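You operate a simulated robot arm through the tools that you are given. There is no shell and no other tool.

The job below is to be done with a simulated robot arm. You get a single attempt, and the scene is never put back.

TASK
Shim the end play out: gauge, fit the matching shim, clamp, gauge again.
Fine: press the blue gauge button to read; the last reading, with the clamp shut, is 0 mm.

Only the result counts: the job must be done as asked and must still hold three seconds after the hand-in. Knocking over, shifting, dropping, spilling or breaking anything else fails it.

THE ROBOT
A 7-joint arm with a two-finger parallel gripper, fixed in place. Base frame: the origin is on the floor under the middle of its stand, x ahead of it, y to its left, z up; the work surface is at about z = 800. Units: mm, rad, N and s.
With the tool pointing down near the work surface it reaches from about 100 to 660 mm from the base axis. Its first joint turns from -1.152 to 1.152 rad. Payload 1.57 kg.
Tool frame: the origin (TCP) lies between the finger pads and is the grasp point; the fingertips stand 30 mm ahead of it; z points along the fingers, y is the line along which they close. The gripper opens to 80 mm. The fingers are 17 mm wide and 12 mm thick; the gripper's body (40 by 82 mm) begins 80 mm behind the TCP.
Orientation is that of the tool frame in the base frame, as [roll, pitch, yaw] about the fixed x, y, z axes, in that order (R = Rz(yaw) Ry(pitch) Rx(roll)). With the fingers straight down and closing along the base's y, the tool's x points along the base's -x, its y along +y and its z along -z.

THE INTERFACE
- The arm moves only by the tool drive_tool. Its argument "rows" is a list of rows, each an object (a shift or turn left out is 0, a gripper value left out holds the last) with "xyz": the shift along the tool's x, y, z in units of 30 mm (1.0 is 30 mm), a list of three; "angular": the turn, a rotation vector about the tool's x, y, z in units of 4 degrees (1.0 is 4 degrees), a list of three; "grip": the finger opening in mm, from 0 to 80. In form: [{"xyz": [x, y, z], "angular": [ax, ay, az], "grip": grip}, ...]. A call has 1 to 20 rows; each row shifts and turns the commanded pose from where the row before left it, along the tool's axes as they then stand. A call with a number of a shift or a turn outside -1 to 1 is refused whole. Rows are played at 5 a second. More than 50 mm and 0.15 rad between two rows, or a gripper value outside its range, and nothing of the call is played. A pose out of reach is approached as far as the arm can. The call stops where the force on the tool passes 70 N (or 10 N more than at its start, if that is more) or the arm is blocked; 0.2 s more then pass. The fingers move at their own pace (about 72 mm/s each) and stop on an object; they squeeze with about 42 N. The grip force told is the motor's: it shows also when the fingers shut on nothing. Time passes only in rows, and 0.2 s behind the last, so rows that do not move let the fingers close. It gives the time, the measured TCP pose, the force on the tool (base axes), the opening and the grip force at its end, in the units of the frame above (readings bear some noise), with the torque about the TCP (base axes, N m) and any sound that the robot's microphone picked up.
- Cameras (640 x 400 px; columns grow to the right, rows downward): "scene" is fixed at [55.9, 430.1, 1425.4]; the picture's right is [-0.78, -0.62, 0.00], its down [-0.34, 0.43, -0.84] and it looks along [0.52, -0.65, -0.55] (base axes); focal length 334 px, centre (320, 200). "wrist" rides on the gripper at [72, -7, -122] in the tool frame; the picture's right is [0.09, 1.00, 0.00], its down [-0.84, 0.08, -0.54] and it looks along [-0.54, 0.05, 0.84] (tool axes); focal length 238 px, centre (320, 200). There is no depth. A picture from a camera that has moved, and an enlarged one, comes with that camera's place and axes in the base frame and with its lens.
- snapshot(camera): a new picture of that camera. It takes no simulated time.
- inspect(camera, box): a new picture of the part [left, top, right, bottom] of that camera's present view, enlarged. It takes no simulated time.
- finish_job(): hands the job in; it is judged then, once.

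Nothing tells you positions but the pictures and the camera data. Unless the task says otherwise, let go and move clear before handing in.

The tools are called after "Request:" by a JSON object that holds its "name" and its "arguments". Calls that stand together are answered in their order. drive_tool: Moves the arm, as the interface text tells. Its arguments: {"type":"object","properties":{"rows":{"type":"array"}},"required":["rows"]} The other tools are called the same way: snapshot (camera) takes a picture; inspect (camera, box) takes an enlarged picture of a part of a camera's view; finish_job () hands the job in.

At the start:

```text
t: 0.0
tcp_pos: [431.0, 6.6, 1150.7]
tool_rot: [3.139, 0.003, -3.14]
force: [-0.2, 0.4, 0.7]
torque: [-0.01, 0.01, 0.04]
opening: 80.0
gripper_force: 0.1
```

scene: 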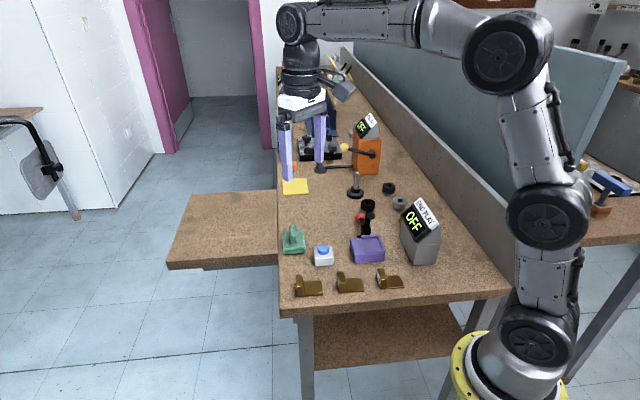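
wrist: 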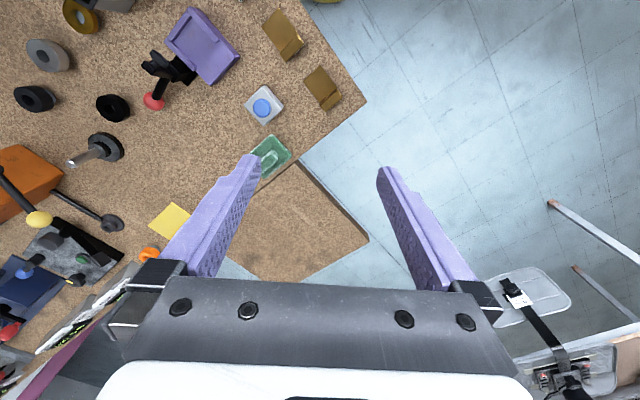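

I see a bench with an END PLAY gauge display (OFF), a blue button, a purple fixture, three brass shims and other items. I'll first enlarge the views to find details.

Request:
{"name": "inspect", "arguments": {"camera": "scene", "box": [270, 180, 450, 300]}}

Request:
{"name": "inspect", "arguments": {"camera": "wrist", "box": [0, 0, 380, 240]}}

Request:
{"name": "inspect", "arguments": {"camera": "scene", "box": [270, 80, 450, 200]}}

```text
3.33 times, centred on (360, 240) of scene
camera zoom: at [55.9, 430.1, 1425.4], right [-0.78, -0.62, 0.0], down [-0.34, 0.43, -0.84], along [0.52, -0.65, -0.55], focal length 1114 px, centre (187, 67)
```

zoom: 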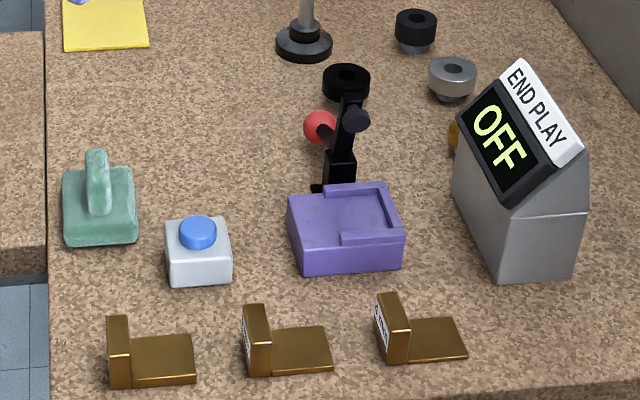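

```text
1.67 times, centred on (190, 120) of wrist
camera zoom: at [357.9, 1.2, 1272.6], right [-0.09, 1.0, 0.0], down [0.84, 0.08, 0.54], along [0.54, 0.05, -0.84], focal length 397 px, centre (537, 333)
```

zoom: 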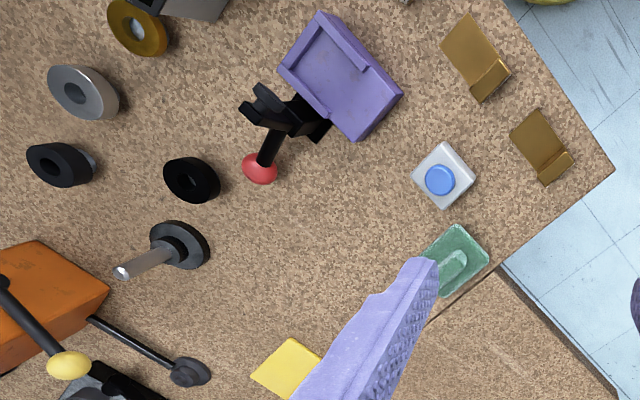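

```text
3.33 times, centred on (360, 140) of scene
camera zoom: at [55.9, 430.1, 1425.4], right [-0.78, -0.62, 0.0], down [-0.34, 0.43, -0.84], along [0.52, -0.65, -0.55], focal length 1114 px, centre (187, 400)
```

zoom: 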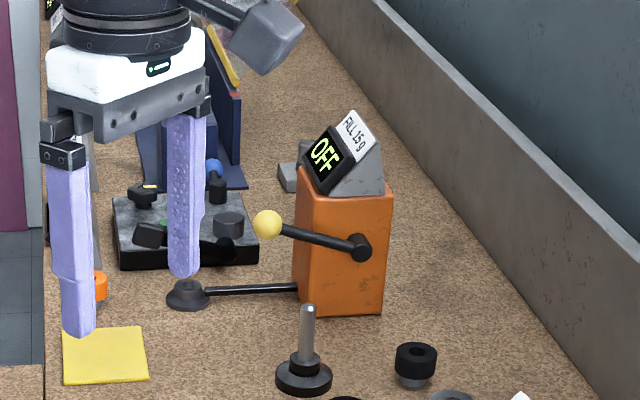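

The gauge display, blue button (about 460,-92), purple nest with a black toggle clamp (about 376,-182) and three shims are visible. I'll zoom in more to read the shim labels and the clamp state.

Request:
{"name": "inspect", "arguments": {"camera": "scene", "box": [290, 260, 410, 300]}}

Request:
{"name": "inspect", "arguments": {"camera": "scene", "box": [340, 190, 400, 270]}}

Request:
{"name": "inspect", "arguments": {"camera": "wrist", "box": [130, 0, 290, 120]}}

```text
5.33 times, centred on (350, 280) of scene
camera zoom: at [55.9, 430.1, 1425.4], right [-0.78, -0.62, 0.0], down [-0.34, 0.43, -0.84], along [0.52, -0.65, -0.55], focal length 1782 px, centre (160, -227)
```

zoom: 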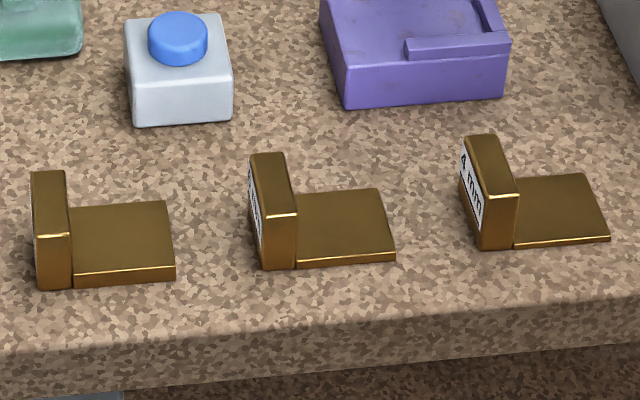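

```text
5.00 times, centred on (370, 230) of scene
camera zoom: at [55.9, 430.1, 1425.4], right [-0.78, -0.62, 0.0], down [-0.34, 0.43, -0.84], along [0.52, -0.65, -0.55], focal length 1670 px, centre (70, 50)
```

zoom: 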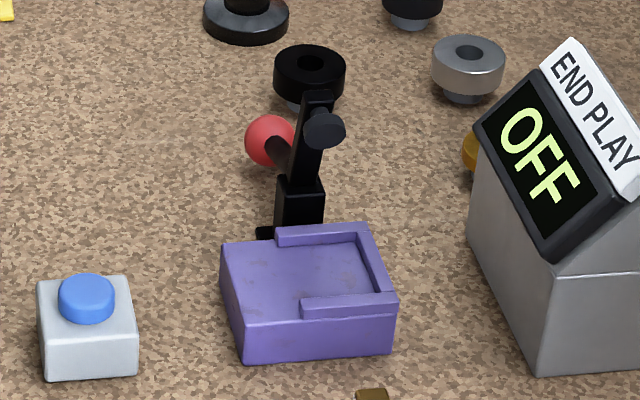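

```text
3.33 times, centred on (210, 60) of wrist
camera zoom: at [357.9, 1.2, 1272.6], right [-0.09, 1.0, 0.0], down [0.84, 0.08, 0.54], along [0.54, 0.05, -0.84], focal length 794 px, centre (687, 667)
```

zoom: 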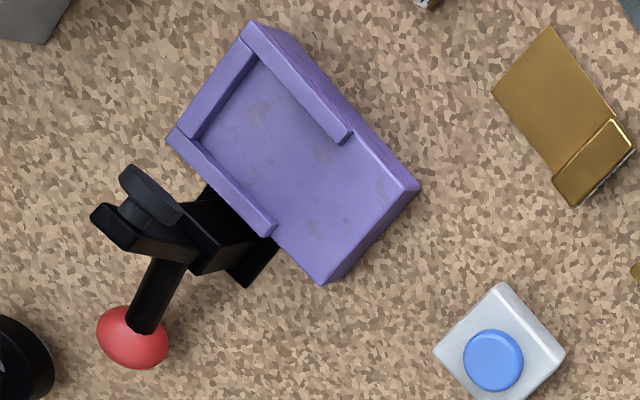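

The clamp stands open (arm up, red-ball handle back) and the purple nest opens toward the +x+y side; one shim reads "4 mm". Next I bring the closed fingers above the blue button at about (459,-92,836).

Request:
{"name": "drive_tool", "arguments": {"rows": [{"xyz": [-0.233, -0.822, 0.5], "grip": 0}, {"xyz": [-0.233, -0.822, 1]}, {"xyz": [-0.233, -0.822, 1]}, {"xyz": [-0.233, -0.822, 1]}, {"xyz": [0, 0, 1]}, {"xyz": [0, 0, 1]}, {"xyz": [0, 0, 1]}, {"xyz": [0, 0, 1]}, {"xyz": [0, 0, 0.5]}, {"xyz": [0, 0, 0]}]}}

```text
t: 2.2
tcp_pos: [460.8, -92.3, 912.1]
tool_rot: [3.141, 0.001, -3.14]
force: [-0.2, 0.5, -0.2]
torque: [0.01, 0.0, 0.02]
opening: 0.3
gripper_force: 21.6
```

Request:
{"name": "snapshot", "arguments": {"camera": "wrist"}}

Request:
{"name": "inspect", "arguments": {"camera": "scene", "box": [270, 180, 450, 300]}}

```text
taken
camera wrist: at [386.6, -98.0, 1032.4], right [-0.09, 1.0, 0.0], down [0.84, 0.08, 0.54], along [0.54, 0.05, -0.84], focal length 238 px, centre (320, 200)
```

wrist: 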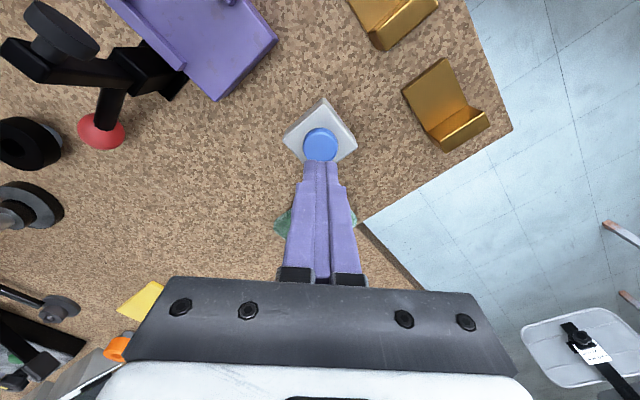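

```text
3.33 times, centred on (360, 240) of scene
camera zoom: at [55.9, 430.1, 1425.4], right [-0.78, -0.62, 0.0], down [-0.34, 0.43, -0.84], along [0.52, -0.65, -0.55], focal length 1114 px, centre (187, 67)
```

zoom: 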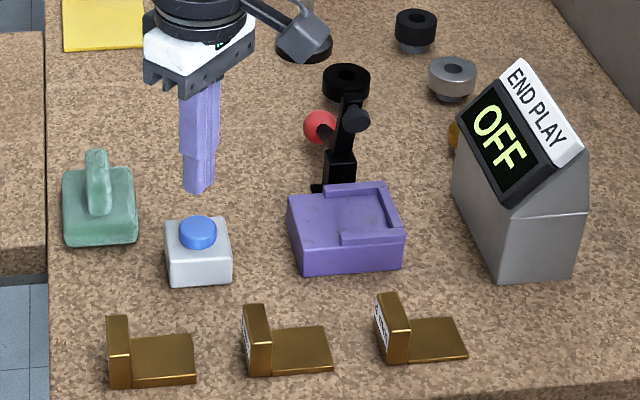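

The closed fingers stand right over the blue button. I lower them, the last part in small steps, to press it.

Request:
{"name": "drive_tool", "arguments": {"rows": [{"xyz": [0.1, 0, 0.6]}, {"xyz": [0, 0, 0.5]}, {"xyz": [0, 0, 0.2]}, {"xyz": [0, 0, 0.1]}, {"xyz": [0, 0, 0.1]}, {"xyz": [0, 0, 0.1]}]}}

Request:
{"name": "inspect", "arguments": {"camera": "scene", "box": [270, 180, 450, 300]}}

```text
t: 3.6
tcp_pos: [455.6, -91.7, 865.6]
tool_rot: [3.139, 0.004, -3.139]
force: [-10.6, -0.5, 20.8]
torque: [0.0, 0.37, 0.01]
opening: 0.0
gripper_force: 20.5
heard: click
```

```text
3.33 times, centred on (360, 240) of scene
camera zoom: at [55.3, 430.2, 1425.4], right [-0.78, -0.62, 0.0], down [-0.34, 0.43, -0.84], along [0.52, -0.65, -0.55], focal length 1114 px, centre (187, 67)
```

zoom: 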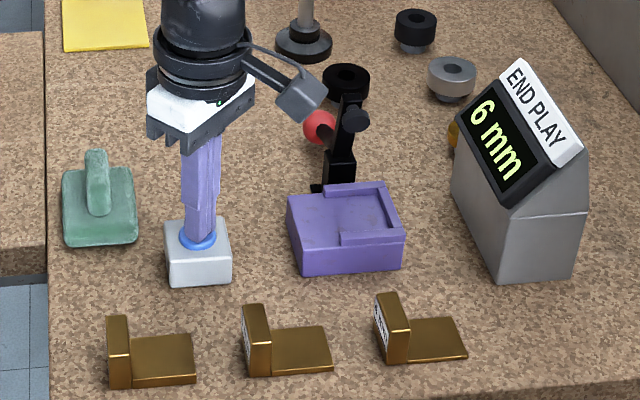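

The display now reads "6 mm". I lift off and turn the camera to read the shim labels, which face the +x+y side.

Request:
{"name": "drive_tool", "arguments": {"rows": [{"xyz": [0, 0, -0.3]}, {"xyz": [0, 0, -1]}, {"xyz": [0, 0, -1]}, {"xyz": [0, 0, -1]}, {"xyz": [0, 0, -1]}, {"xyz": [0, 0, -1]}]}}

Request:
{"name": "inspect", "arguments": {"camera": "scene", "box": [385, 190, 445, 240]}}

Request:
{"name": "inspect", "arguments": {"camera": "scene", "box": [330, 262, 390, 302]}}

Request:
{"name": "snapshot", "arguments": {"camera": "wrist"}}

```text
t: 5.0
tcp_pos: [456.0, -92.1, 1022.9]
tool_rot: [3.14, 0.002, -3.139]
force: [0.2, -1.0, -0.3]
torque: [0.05, -0.02, -0.03]
opening: 0.0
gripper_force: 20.7
```

```text
8.00 times, centred on (415, 215) of scene
camera zoom: at [55.9, 430.1, 1425.4], right [-0.78, -0.62, 0.0], down [-0.34, 0.43, -0.84], along [0.52, -0.65, -0.55], focal length 2673 px, centre (-440, 80)
```

zoom: 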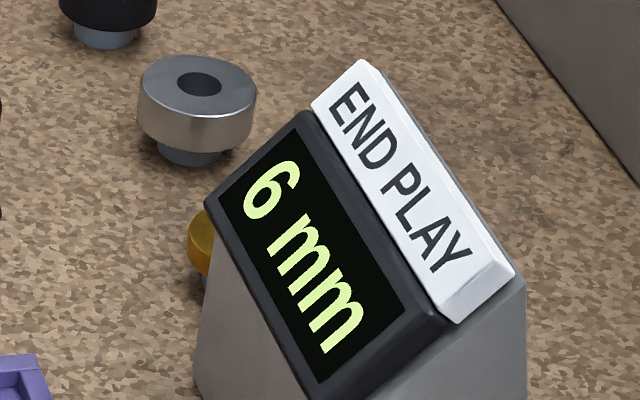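

```text
10.00 times, centred on (360, 282) of scene
camera zoom: at [55.9, 430.1, 1425.4], right [-0.78, -0.62, 0.0], down [-0.34, 0.43, -0.84], along [0.52, -0.65, -0.55], focal length 3341 px, centre (-80, -620)
```

zoom: 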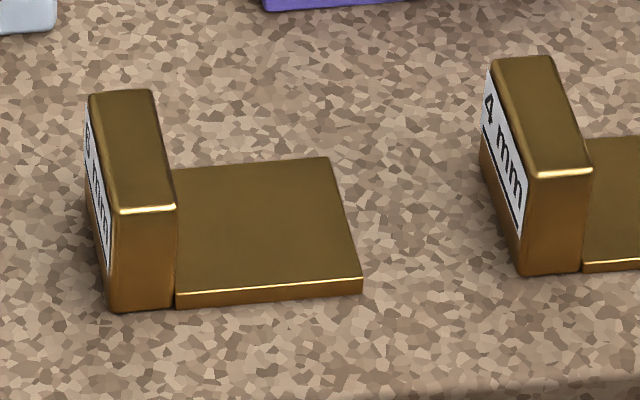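

```text
taken
camera wrist: at [383.4, -97.0, 1143.8], right [-0.09, 1.0, 0.0], down [0.84, 0.08, 0.54], along [0.54, 0.05, -0.84], focal length 238 px, centre (320, 200)
```

wrist: 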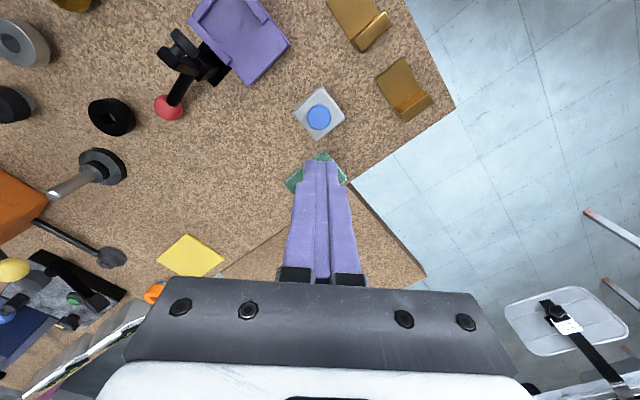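

The reading is a clear "6 mm", and the right shim reads "4 mm"; the middle label is not certain yet. I move toward +y and turn the tool 45° so the wrist camera sees the label faces and the grip axis matches the shims.

Request:
{"name": "drive_tool", "arguments": {"rows": [{"xyz": [-0.058, 0.884, 0], "grip": 60}, {"xyz": [-0.058, 0.884, 0]}, {"xyz": [-0.058, 0.884, 0]}, {"xyz": [-0.058, 0.884, 0]}, {"xyz": [-0.058, 0.884, 0]}, {"xyz": [-0.058, 0.884, 0]}, {"xyz": [-0.058, 0.884, 0]}, {"xyz": [-0.058, 0.884, 0]}, {"angular": [0, 0, 0.9375]}, {"angular": [0, 0, 0.9375]}, {"angular": [0, 0, 0.9375]}, {"angular": [0, 0, 0.9375]}, {"angular": [0, 0, 0.9375]}, {"angular": [0, 0, 0.9375]}, {"angular": [0, 0, 0.9375]}, {"angular": [0, 0, 0.9375]}, {"angular": [0, 0, 0.9375]}, {"angular": [0, 0, 0.9375]}, {"angular": [0, 0, 0.9375]}, {"angular": [0, 0, 0.9375]}]}}

Request:
{"name": "snapshot", "arguments": {"camera": "wrist"}}

```text
t: 9.2
tcp_pos: [469.1, 120.1, 1021.4]
tool_rot: [3.14, -0.001, 2.357]
force: [-0.3, -0.3, 0.1]
torque: [-0.02, 0.02, -0.01]
opening: 60.1
gripper_force: 0.0
```

```text
taken
camera wrist: at [412.9, 167.8, 1143.9], right [0.64, 0.77, 0.0], down [0.65, -0.54, 0.54], along [0.42, -0.34, -0.84], focal length 238 px, centre (320, 200)
```

wrist: 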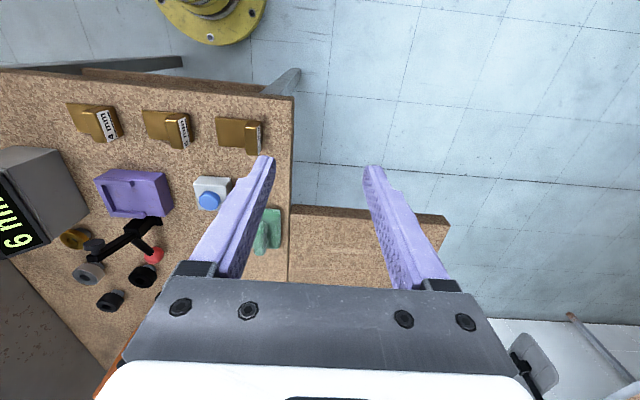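

Request:
{"name": "inspect", "arguments": {"camera": "wrist", "box": [60, 90, 140, 150]}}

Request:
{"name": "inspect", "arguments": {"camera": "wrist", "box": [130, 95, 210, 155]}}

Request:
{"name": "inspect", "arguments": {"camera": "wrist", "box": [200, 105, 280, 165]}}

Request:
{"name": "inspect", "arguments": {"camera": "wrist", "box": [60, 150, 220, 270]}}

```text
6.67 times, centred on (100, 120) of wrist
camera zoom: at [412.9, 167.8, 1143.9], right [0.64, 0.77, 0.0], down [0.65, -0.54, 0.54], along [0.42, -0.34, -0.84], focal length 1589 px, centre (1787, 733)
```

zoom: 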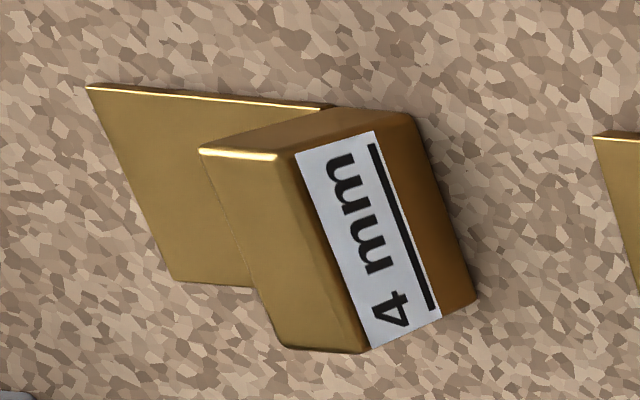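

```text
6.67 times, centred on (170, 125) of wrist
camera zoom: at [412.9, 167.8, 1143.9], right [0.64, 0.77, 0.0], down [0.65, -0.54, 0.54], along [0.42, -0.34, -0.84], focal length 1589 px, centre (1320, 700)
```

zoom: 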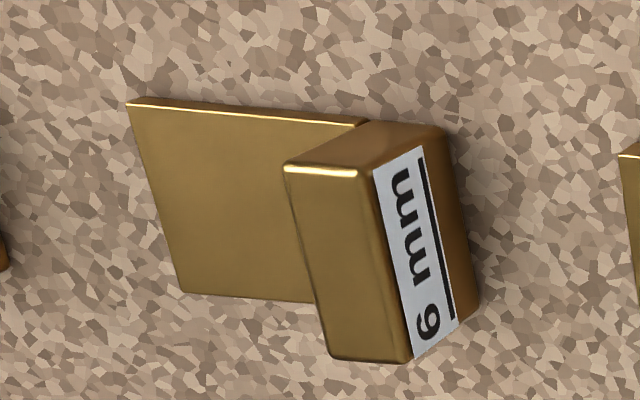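

```text
6.67 times, centred on (240, 135) of wrist
camera zoom: at [412.9, 167.8, 1143.9], right [0.64, 0.77, 0.0], down [0.65, -0.54, 0.54], along [0.42, -0.34, -0.84], focal length 1589 px, centre (853, 633)
```

zoom: 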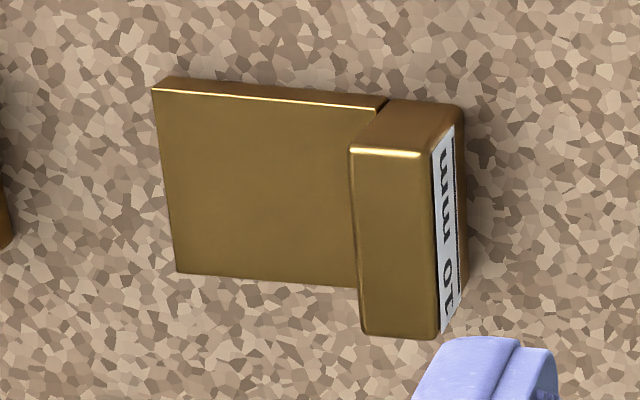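

```text
3.33 times, centred on (140, 210) of wrist
camera zoom: at [412.9, 167.8, 1143.9], right [0.64, 0.77, 0.0], down [0.65, -0.54, 0.54], along [0.42, -0.34, -0.84], focal length 794 px, centre (920, 167)
```

zoom: 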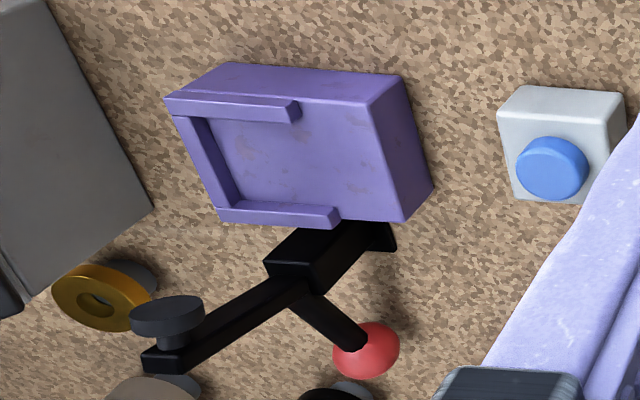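

The labels look like 4, 6-or-9 (underlined), and 10 mm. I zoom in on the middle label to tell 6 from 9.

Request:
{"name": "inspect", "arguments": {"camera": "wrist", "box": [172, 110, 196, 152]}}

Request:
{"name": "inspect", "arguments": {"camera": "wrist", "box": [246, 118, 264, 158]}}

```text
9.52 times, centred on (184, 131) of wrist
camera zoom: at [412.9, 167.8, 1143.9], right [0.64, 0.77, 0.0], down [0.65, -0.54, 0.54], along [0.42, -0.34, -0.84], focal length 2270 px, centre (1615, 857)
```

zoom: 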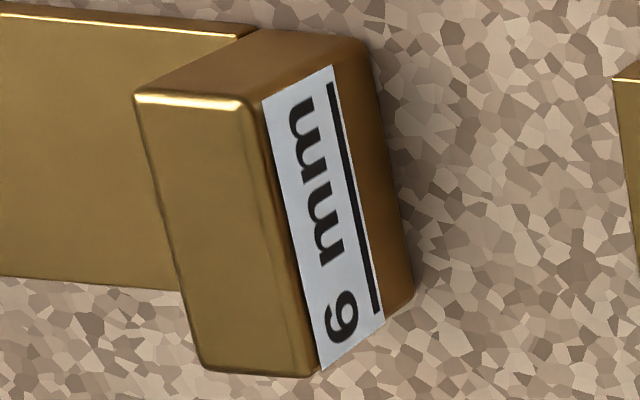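

```text
10.00 times, centred on (255, 138) of wrist
camera zoom: at [412.9, 167.8, 1143.9], right [0.64, 0.77, 0.0], down [0.65, -0.54, 0.54], along [0.42, -0.34, -0.84], focal length 2384 px, centre (970, 820)
```

zoom: 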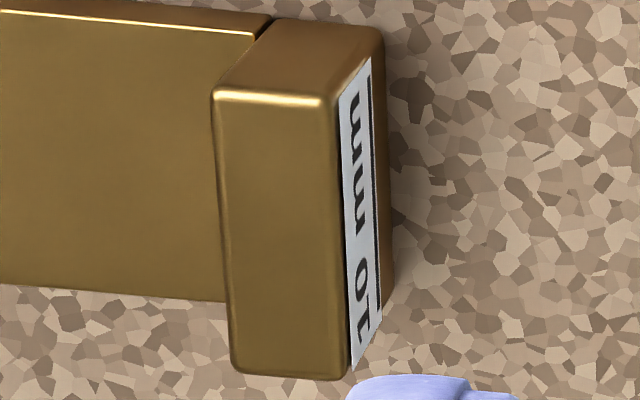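

I zoom still further on the digit itself.

Request:
{"name": "inspect", "arguments": {"camera": "wrist", "box": [181, 138, 193, 150]}}

Request:
{"name": "inspect", "arguments": {"camera": "scene", "box": [334, 270, 346, 292]}}

```text
16.00 times, centred on (187, 144) of wrist
camera zoom: at [412.9, 167.8, 1143.9], right [0.64, 0.77, 0.0], down [0.65, -0.54, 0.54], along [0.42, -0.34, -0.84], focal length 3814 px, centre (2448, 1096)
```

zoom: 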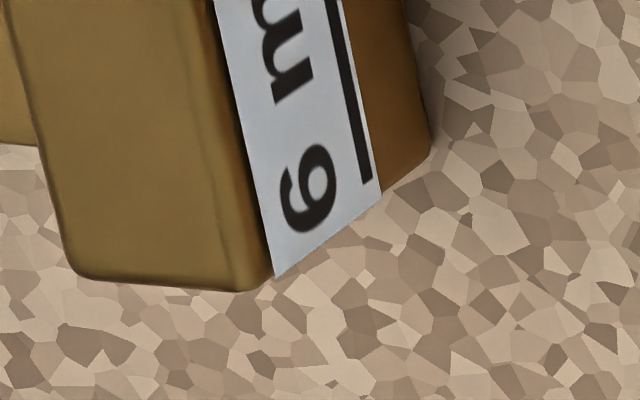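

```text
16.00 times, centred on (340, 281) of scene
camera zoom: at [55.9, 430.1, 1425.4], right [-0.78, -0.62, 0.0], down [-0.34, 0.43, -0.84], along [0.52, -0.65, -0.55], focal length 5345 px, centre (0, -1096)
```

zoom: 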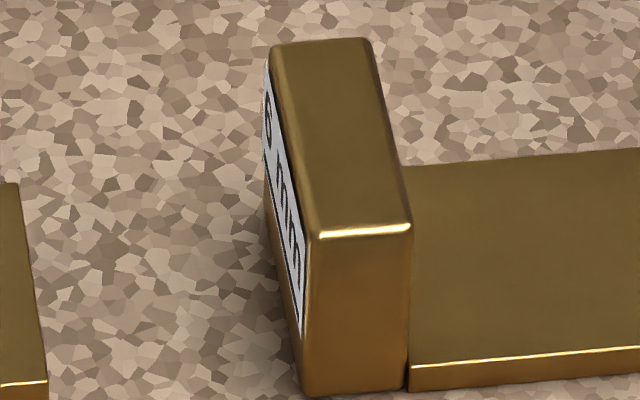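

Geometry from two views: plate thicknesses come out near 4, 6 and 10 mm, so the middle shim is the 6 mm one, with its tab top centre at about (366,-38,836). I move above it with the fingers opened moderately and look again.

Request:
{"name": "drive_tool", "arguments": {"rows": [{"xyz": [-0.161, -0.769, 0.4225], "angular": [0, 0, 0.25], "grip": 44}, {"xyz": [-0.161, -0.769, 0.4225]}, {"xyz": [-0.161, -0.769, 0.4225]}, {"xyz": [-0.161, -0.769, 0.4225]}, {"xyz": [-0.161, -0.769, 0.4225]}, {"xyz": [-0.161, -0.769, 0.4225]}, {"xyz": [-0.161, -0.769, 0.4225]}, {"xyz": [-0.161, -0.769, 0.4225]}, {"xyz": [0, 0, 0]}]}}

Request:
{"name": "snapshot", "arguments": {"camera": "wrist"}}

Request:
{"name": "inspect", "arguments": {"camera": "wrist", "box": [0, 0, 320, 200]}}

```text
t: 11.2
tcp_pos: [364.6, -37.1, 920.9]
tool_rot: [3.137, -0.001, 2.341]
force: [-0.5, -0.1, 0.6]
torque: [0.0, 0.0, -0.01]
opening: 44.2
gripper_force: 0.1
```

```text
taken
camera wrist: at [308.5, 11.8, 1042.3], right [0.65, 0.76, 0.0], down [0.64, -0.55, 0.54], along [0.41, -0.35, -0.84], focal length 238 px, centre (320, 200)
```

wrist: 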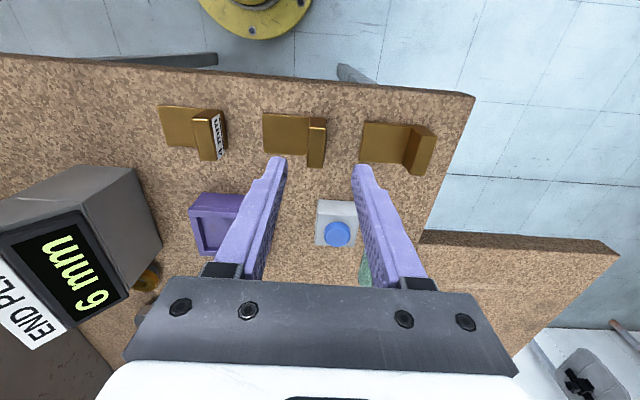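

```text
2.00 times, centred on (160, 100) of wrist
camera zoom: at [308.5, 11.8, 1042.3], right [0.65, 0.76, 0.0], down [0.64, -0.55, 0.54], along [0.41, -0.35, -0.84], focal length 477 px, centre (640, 400)
```

zoom: 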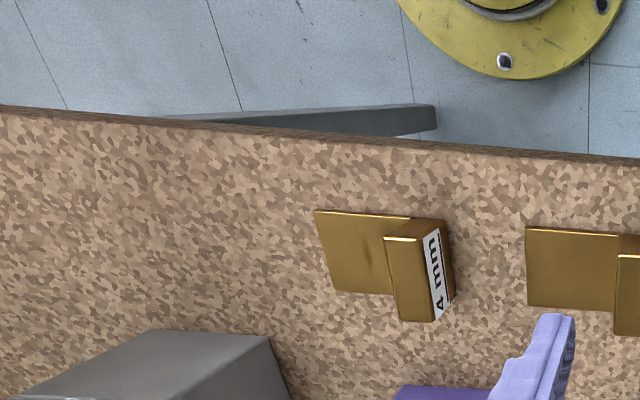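

The fingers straddle the middle shim's tab. I zoom in to refine the tab position before descending.

Request:
{"name": "inspect", "arguments": {"camera": "wrist", "box": [250, 95, 370, 185]}}

Request:
{"name": "inspect", "arguments": {"camera": "wrist", "box": [180, 180, 280, 260]}}

Request:
{"name": "inspect", "arguments": {"camera": "scene", "box": [300, 200, 420, 300]}}

```text
4.44 times, centred on (310, 140) of wrist
camera zoom: at [308.5, 11.8, 1042.3], right [0.65, 0.76, 0.0], down [0.64, -0.55, 0.54], along [0.41, -0.35, -0.84], focal length 1059 px, centre (364, 467)
```

zoom: 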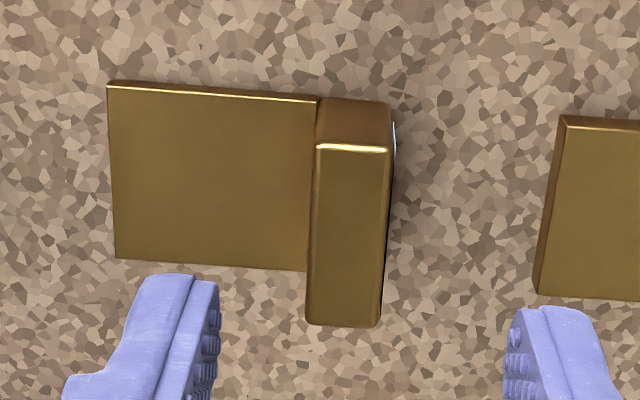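

```text
5.00 times, centred on (230, 220) of wrist
camera zoom: at [308.5, 11.8, 1042.3], right [0.65, 0.76, 0.0], down [0.64, -0.55, 0.54], along [0.41, -0.35, -0.84], focal length 1192 px, centre (770, 100)
```

zoom: 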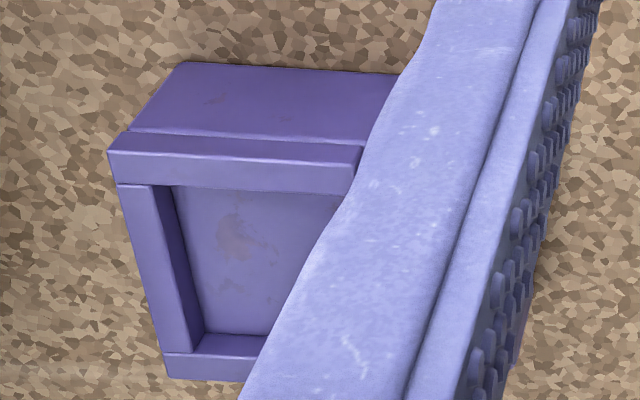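

```text
4.00 times, centred on (360, 250) of scene
camera zoom: at [55.9, 430.1, 1425.4], right [-0.78, -0.62, 0.0], down [-0.34, 0.43, -0.84], along [0.52, -0.65, -0.55], focal length 1336 px, centre (160, 0)
```

zoom: 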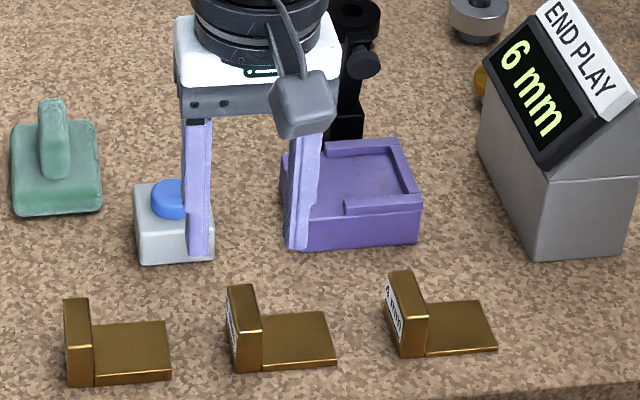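

Tab centre is at about (365.5,-39.5), plate 40×45×6 mm, tab about 13 mm thick and 36 mm tall. I descend to TCP z≈843 and close on the tab.

Request:
{"name": "drive_tool", "arguments": {"rows": [{"xyz": [-0.08, -0.02, 0.8]}, {"xyz": [0, 0, 0.8]}, {"xyz": [0, 0, 0.6]}, {"xyz": [0, 0, 0.3]}, {"xyz": [0, 0, 0.08]}, {"xyz": [0, 0, 0]}]}}

Request:
{"name": "inspect", "arguments": {"camera": "wrist", "box": [220, 60, 420, 220]}}

Request:
{"name": "inspect", "arguments": {"camera": "scene", "box": [300, 230, 420, 310]}}

```text
t: 12.6
tcp_pos: [364.6, -38.0, 842.9]
tool_rot: [3.139, 0.0, 2.34]
force: [0.4, 0.6, -0.1]
torque: [-0.05, -0.01, 0.0]
opening: 43.8
gripper_force: 0.0
```

```text
2.50 times, centred on (320, 140) of wrist
camera zoom: at [309.7, 9.8, 964.5], right [0.65, 0.76, 0.0], down [0.64, -0.55, 0.54], along [0.41, -0.35, -0.84], focal length 596 px, centre (320, 350)
```

zoom: 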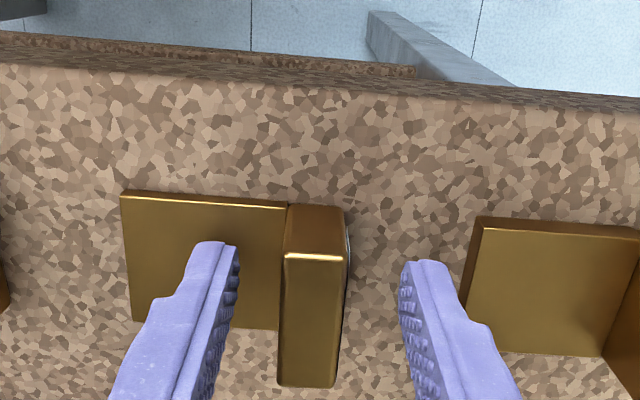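

```text
5.00 times, centred on (360, 270) of scene
camera zoom: at [55.9, 430.1, 1425.4], right [-0.78, -0.62, 0.0], down [-0.34, 0.43, -0.84], along [0.52, -0.65, -0.55], focal length 1670 px, centre (120, -150)
```

zoom: 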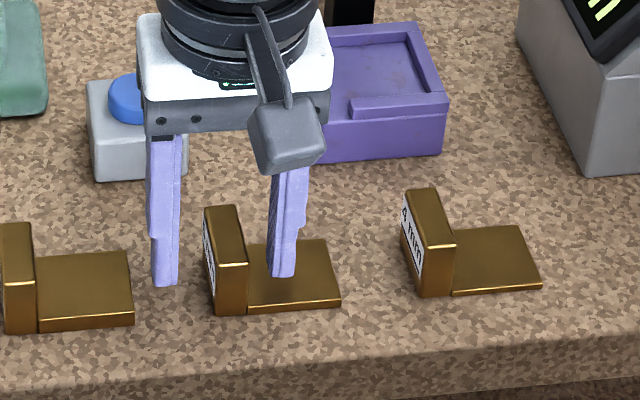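

The fingers straddle the tab correctly, above the plate. I close on it.

Request:
{"name": "drive_tool", "arguments": {"rows": [{"grip": 8}, {"grip": 8}, {"grip": 8}, {"grip": 8}]}}

Request:
{"name": "inspect", "arguments": {"camera": "wrist", "box": [220, 60, 420, 220]}}

```text
t: 13.6
tcp_pos: [364.8, -38.8, 843.2]
tool_rot: [3.139, 0.0, 2.34]
force: [-0.7, 0.5, 0.8]
torque: [-0.02, 0.04, -0.07]
opening: 15.5
gripper_force: 31.5
```

```text
2.50 times, centred on (320, 140) of wrist
camera zoom: at [309.6, 9.8, 964.7], right [0.65, 0.76, 0.0], down [0.64, -0.55, 0.54], along [0.41, -0.35, -0.84], focal length 596 px, centre (320, 350)
```

zoom: 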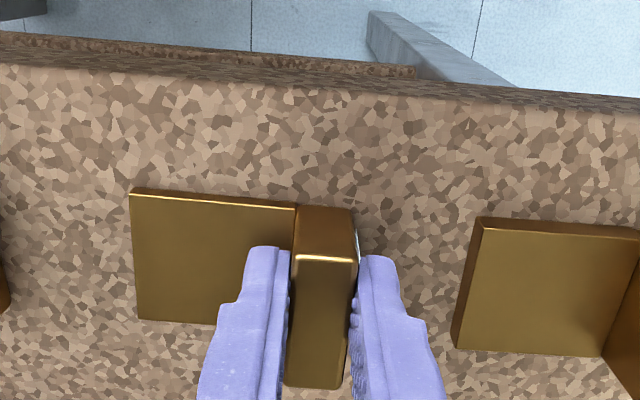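

The tab is held at 15.5 mm opening. I lift it 75 mm and check the grip, then look at the nest.

Request:
{"name": "drive_tool", "arguments": {"rows": [{"xyz": [0, 0, -0.2], "grip": 0}, {"xyz": [0, 0, -0.3]}, {"xyz": [0, 0, -0.7]}, {"xyz": [0, 0, -0.8]}, {"xyz": [0, 0, -0.5]}, {"xyz": [0, 0, 0]}]}}

Request:
{"name": "snapshot", "arguments": {"camera": "wrist"}}

Request:
{"name": "inspect", "arguments": {"camera": "scene", "box": [300, 190, 440, 300]}}

```text
t: 15.0
tcp_pos: [365.0, -37.4, 918.9]
tool_rot: [3.139, -0.001, 2.339]
force: [-0.3, 0.0, -0.7]
torque: [-0.01, 0.03, 0.03]
opening: 15.6
gripper_force: 30.9
```

```text
taken
camera wrist: at [309.6, 10.1, 1039.5], right [0.65, 0.76, 0.0], down [0.64, -0.55, 0.54], along [0.41, -0.35, -0.84], focal length 238 px, centre (320, 200)
```

wrist: 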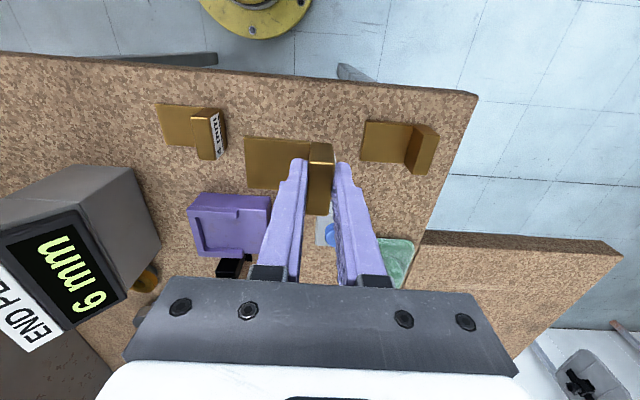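

```text
3.64 times, centred on (370, 245) of scene
camera zoom: at [55.9, 430.1, 1425.4], right [-0.78, -0.62, 0.0], down [-0.34, 0.43, -0.84], along [0.52, -0.65, -0.55], focal length 1215 px, centre (138, 36)
```

zoom: 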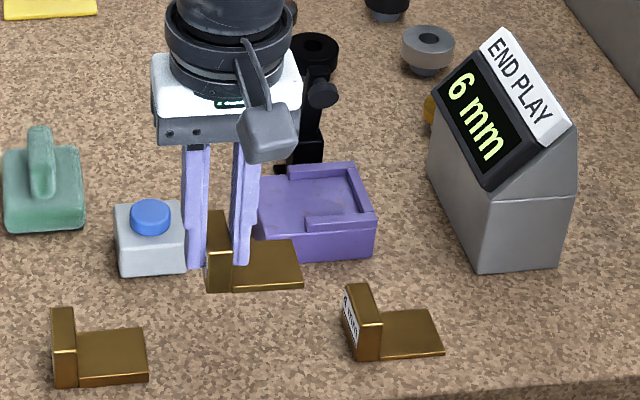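

The shim is lifted and level. I zoom on the nest from here to fix its pocket.

Request:
{"name": "inspect", "arguments": {"camera": "wrist", "box": [170, 180, 290, 270]}}

Request:
{"name": "inspect", "arguments": {"camera": "scene", "box": [340, 205, 400, 265]}}

```text
4.44 times, centred on (230, 225) of wrist
camera zoom: at [309.6, 10.1, 1039.5], right [0.65, 0.76, 0.0], down [0.64, -0.55, 0.54], along [0.41, -0.35, -0.84], focal length 1059 px, centre (720, 89)
```

zoom: 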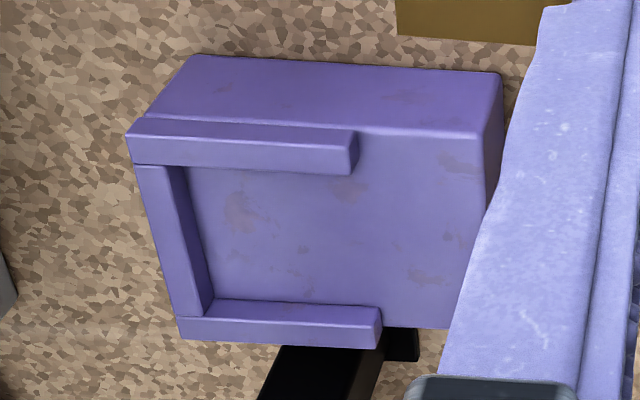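

```text
6.67 times, centred on (370, 235) of scene
camera zoom: at [55.9, 430.1, 1425.4], right [-0.78, -0.62, 0.0], down [-0.34, 0.43, -0.84], along [0.52, -0.65, -0.55], focal length 2227 px, centre (-13, -33)
```

zoom: 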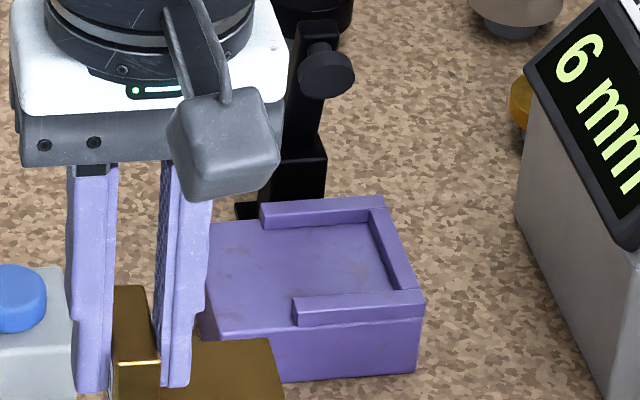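

I zoom on the held shim to measure its offset in the gripper.

Request:
{"name": "inspect", "arguments": {"camera": "wrist", "box": [230, 125, 360, 225]}}

```text
4.00 times, centred on (295, 175) of wrist
camera zoom: at [309.6, 10.1, 1039.5], right [0.65, 0.76, 0.0], down [0.64, -0.55, 0.54], along [0.41, -0.35, -0.84], focal length 953 px, centre (420, 300)
```

zoom: 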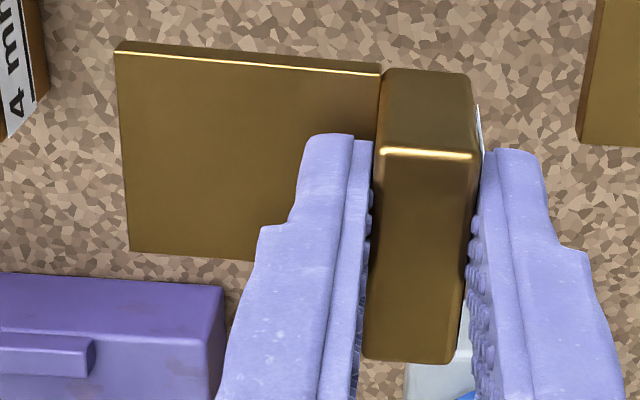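

Shim plate sits at tool y −9…−54 and is centred about 3.5 mm off in tool x; the pocket is about 51×45 mm, floor near z 827, and the clamp pad overhangs at about z 900+. I go sideways first, stay outside the open end, then lower below pad height.

Request:
{"name": "drive_tool", "arguments": {"rows": [{"xyz": [-0.4, 0, 0]}, {"xyz": [-0.7, 0, 0]}, {"xyz": [-0.8, 0, 0]}, {"xyz": [-0.8, 0, 0]}, {"xyz": [-0.7, 0, 0]}, {"xyz": [-0.453, 0, 0]}, {"angular": [0, 0, -0.3]}, {"xyz": [0, 0, 0.4]}, {"xyz": [0, 0, 0.4]}, {"xyz": [0, 0, 0]}]}}

Request:
{"name": "snapshot", "arguments": {"camera": "wrist"}}

Request:
{"name": "inspect", "arguments": {"camera": "scene", "box": [300, 190, 420, 270]}}

```text
t: 17.2
tcp_pos: [445.4, -121.1, 894.2]
tool_rot: [-3.141, 0.0, 2.36]
force: [0.6, -0.1, -0.8]
torque: [-0.01, 0.0, 0.0]
opening: 15.3
gripper_force: 30.8
```

```text
taken
camera wrist: at [388.6, -74.4, 1015.8], right [0.63, 0.77, 0.0], down [0.65, -0.53, 0.54], along [0.42, -0.34, -0.84], focal length 238 px, centre (320, 200)
```

wrist: 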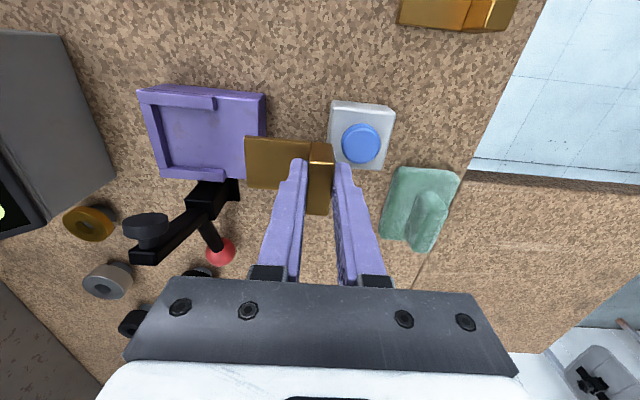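

```text
5.00 times, centred on (360, 230) of scene
camera zoom: at [55.9, 430.1, 1425.4], right [-0.78, -0.62, 0.0], down [-0.34, 0.43, -0.84], along [0.52, -0.65, -0.55], focal length 1670 px, centre (120, 50)
```

zoom: 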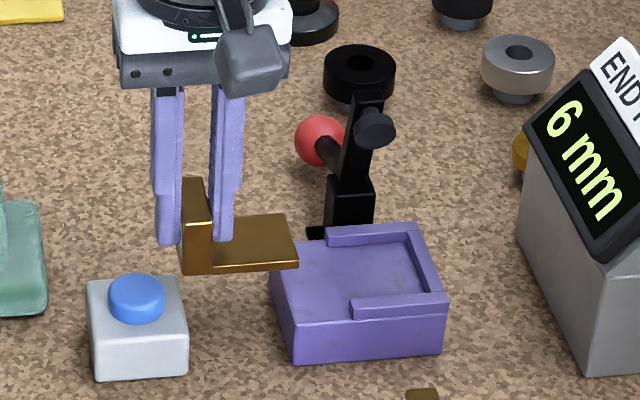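

Good view of nest, clamp and held shim together. I zoom for accurate alignment.

Request:
{"name": "inspect", "arguments": {"camera": "wrist", "box": [110, 70, 350, 220]}}

Request:
{"name": "inspect", "arguments": {"camera": "wrist", "box": [110, 170, 270, 280]}}

Request:
{"name": "inspect", "arguments": {"camera": "scene", "box": [345, 195, 395, 245]}}

```text
2.67 times, centred on (230, 145) of wrist
camera zoom: at [388.6, -74.4, 1015.8], right [0.63, 0.77, 0.0], down [0.65, -0.53, 0.54], along [0.42, -0.34, -0.84], focal length 636 px, centre (560, 347)
```

zoom: 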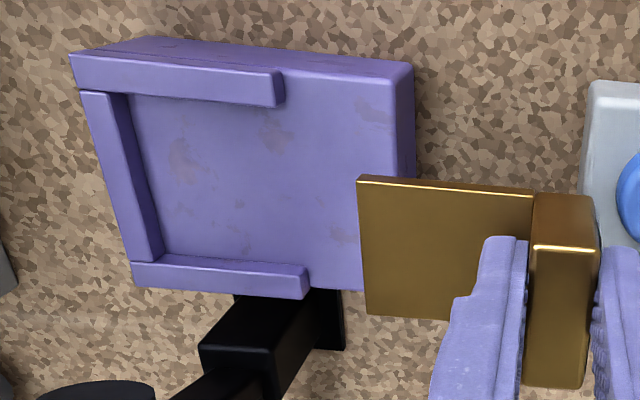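

```text
3.64 times, centred on (190, 225) of wrist
camera zoom: at [388.6, -74.4, 1015.8], right [0.63, 0.77, 0.0], down [0.65, -0.53, 0.54], along [0.42, -0.34, -0.84], focal length 867 px, centre (793, 109)
```

zoom: 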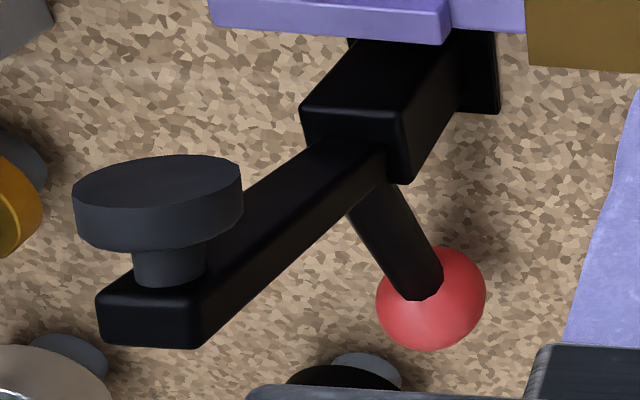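

```text
8.00 times, centred on (370, 220) of scene
camera zoom: at [55.9, 430.1, 1425.4], right [-0.78, -0.62, 0.0], down [-0.34, 0.43, -0.84], along [0.52, -0.65, -0.55], focal length 2673 px, centre (-80, 40)
```

zoom: 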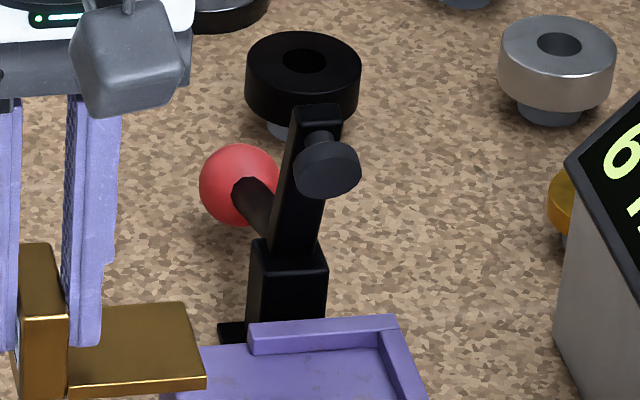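

The pocket centre is about 4–5 mm to tool +x of the shim, and I need about −69 mm in tool y; the clamp pad's lower edge (z≈900) stays above the tab and about 9 mm beside the fingers. I slide the shim in over the pocket at this height.

Request:
{"name": "drive_tool", "arguments": {"rows": [{"xyz": [0.15, 0, 0], "angular": [0, 0, -0.15]}, {"xyz": [0, -0.5, 0]}, {"xyz": [0, -0.6, 0]}, {"xyz": [0, -0.6, 0]}, {"xyz": [0, -0.4, 0]}, {"xyz": [0, -0.15, 0]}, {"xyz": [0, 0, 0]}]}}

Request:
{"name": "inspect", "arguments": {"camera": "wrist", "box": [200, 80, 400, 240]}}

Request:
{"name": "inspect", "arguments": {"camera": "scene", "box": [330, 190, 420, 270]}}

```text
t: 18.8
tcp_pos: [395.0, -166.6, 893.6]
tool_rot: [3.14, 0.0, 2.372]
force: [-0.4, 0.6, -1.3]
torque: [0.0, -0.02, 0.02]
opening: 15.6
gripper_force: 31.1
```

```text
2.50 times, centred on (300, 160) of wrist
camera zoom: at [338.2, -120.2, 1015.2], right [0.63, 0.78, 0.0], down [0.65, -0.53, 0.54], along [0.42, -0.34, -0.84], focal length 596 px, centre (370, 300)
```

zoom: 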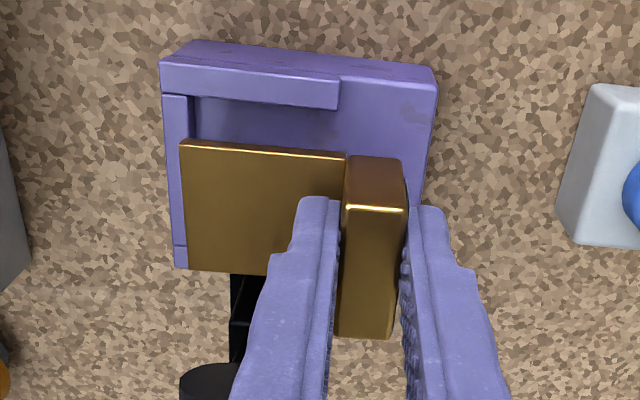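

```text
5.00 times, centred on (375, 230) of scene
camera zoom: at [55.9, 430.1, 1425.4], right [-0.78, -0.62, 0.0], down [-0.34, 0.43, -0.84], along [0.52, -0.65, -0.55], focal length 1670 px, centre (45, 50)
```

zoom: 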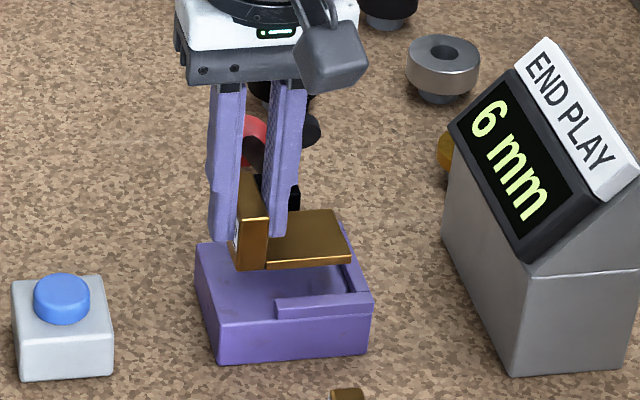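

The shim hovers over the pocket with roughly 7 mm near-side and 4–5 mm far-side clearance and about 3 mm at the back. I trim by about 1 mm and lower it most of the way.

Request:
{"name": "drive_tool", "arguments": {"rows": [{"xyz": [0.04, -0.03, 0.2]}, {"xyz": [0, 0, 0.2]}, {"xyz": [0, 0, 0.15]}, {"xyz": [0, 0, 0]}]}}

Request:
{"name": "inspect", "arguments": {"camera": "wrist", "box": [200, 80, 400, 240]}}

Request:
{"name": "inspect", "arguments": {"camera": "scene", "box": [340, 210, 400, 265]}}

```text
t: 19.8
tcp_pos: [394.0, -165.7, 876.6]
tool_rot: [3.141, 0.0, 2.372]
force: [-0.5, -0.5, -2.1]
torque: [0.0, -0.01, 0.0]
opening: 15.3
gripper_force: 31.2
```

```text
2.50 times, centred on (300, 160) of wrist
camera zoom: at [336.7, -119.7, 998.3], right [0.63, 0.78, 0.0], down [0.65, -0.53, 0.54], along [0.42, -0.34, -0.84], focal length 596 px, centre (370, 300)
```

zoom: 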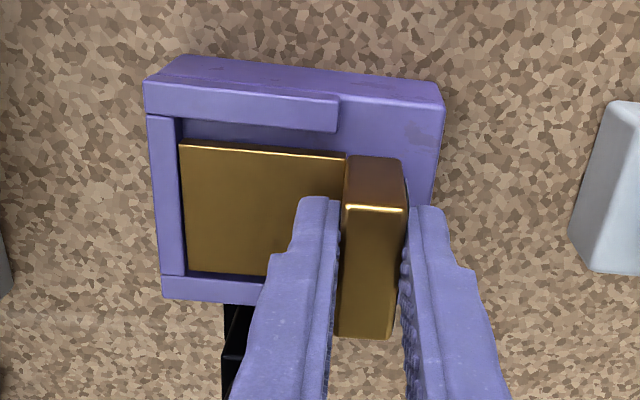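

```text
7.27 times, centred on (370, 238) of scene
camera zoom: at [55.9, 430.1, 1425.4], right [-0.78, -0.62, 0.0], down [-0.34, 0.43, -0.84], along [0.52, -0.65, -0.55], focal length 2430 px, centre (-44, -73)
```

zoom: 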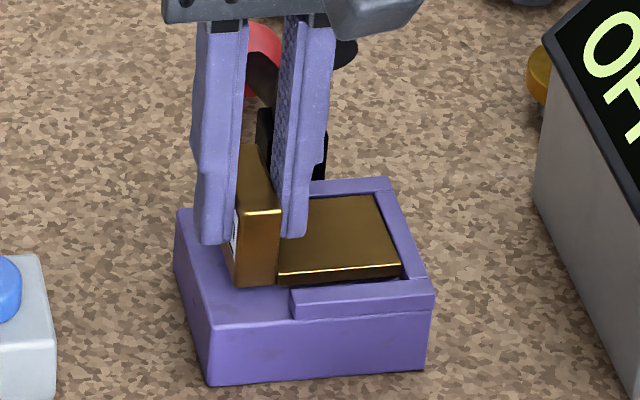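

The shim is centred between the lips but close to the back lip, so I back it off about 1.2 mm and lower it in small steps until it seats.

Request:
{"name": "drive_tool", "arguments": {"rows": [{"xyz": [0, 0.04, 0]}, {"xyz": [0, 0, 0.06]}, {"xyz": [0, 0, 0.04]}, {"xyz": [0, 0, 0]}]}}

Request:
{"name": "inspect", "arguments": {"camera": "wrist", "box": [200, 80, 400, 240]}}

Request:
{"name": "inspect", "arguments": {"camera": "scene", "box": [340, 210, 400, 265]}}

```text
t: 20.8
tcp_pos: [394.6, -165.2, 874.5]
tool_rot: [3.139, 0.0, 2.372]
force: [0.3, 0.6, -1.6]
torque: [0.0, 0.01, -0.01]
opening: 15.4
gripper_force: 30.8
```

```text
2.50 times, centred on (300, 160) of wrist
camera zoom: at [337.6, -118.6, 995.9], right [0.63, 0.78, 0.0], down [0.65, -0.53, 0.54], along [0.42, -0.34, -0.84], focal length 596 px, centre (370, 300)
```

zoom: 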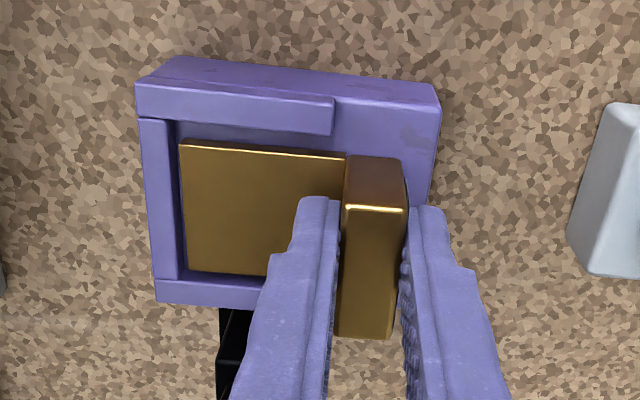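

```text
7.27 times, centred on (370, 238) of scene
camera zoom: at [55.9, 430.1, 1425.4], right [-0.78, -0.62, 0.0], down [-0.34, 0.43, -0.84], along [0.52, -0.65, -0.55], focal length 2430 px, centre (-44, -73)
```

zoom: 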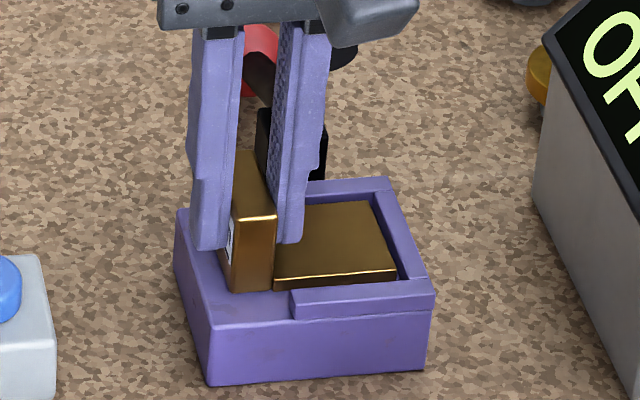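

No contact yet and the shim is nicely inside the lips. I keep lowering in 1 mm steps.

Request:
{"name": "drive_tool", "arguments": {"rows": [{"xyz": [0, 0, 0.035]}, {"xyz": [0, 0, 0.035]}, {"xyz": [0, 0, 0]}]}}

```text
t: 21.6
tcp_pos: [395.7, -165.0, 873.4]
tool_rot: [3.138, 0.002, 2.372]
force: [-4.6, 1.3, 11.2]
torque: [0.13, 0.41, -0.04]
opening: 15.3
gripper_force: 31.0
```

Contact at about 11 N: the shim bottom is on the pocket floor (z≈830). I check the pictures before letting go.

Request:
{"name": "inspect", "arguments": {"camera": "wrist", "box": [200, 80, 400, 240]}}

Request:
{"name": "inspect", "arguments": {"camera": "scene", "box": [340, 210, 400, 265]}}

```text
2.50 times, centred on (300, 160) of wrist
camera zoom: at [337.6, -118.8, 994.5], right [0.63, 0.78, 0.0], down [0.65, -0.53, 0.54], along [0.43, -0.34, -0.84], focal length 596 px, centre (370, 300)
```

zoom: 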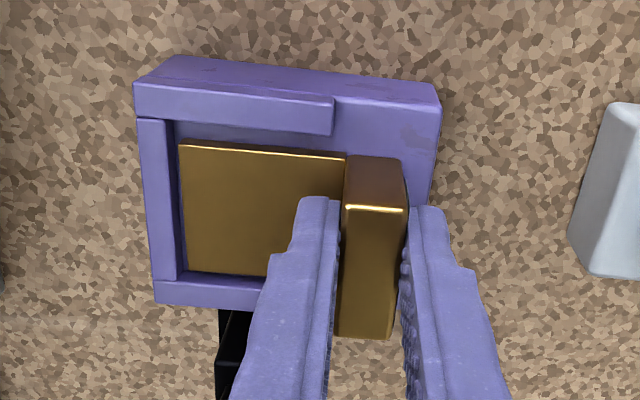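

```text
7.27 times, centred on (370, 238) of scene
camera zoom: at [55.6, 430.2, 1425.4], right [-0.78, -0.62, 0.0], down [-0.34, 0.43, -0.84], along [0.52, -0.65, -0.55], focal length 2430 px, centre (-44, -73)
```

zoom: 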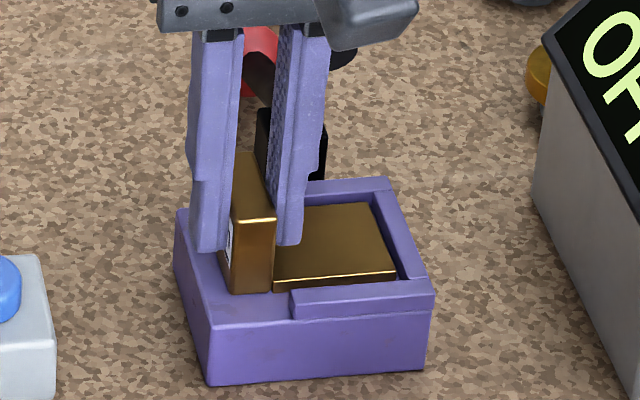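

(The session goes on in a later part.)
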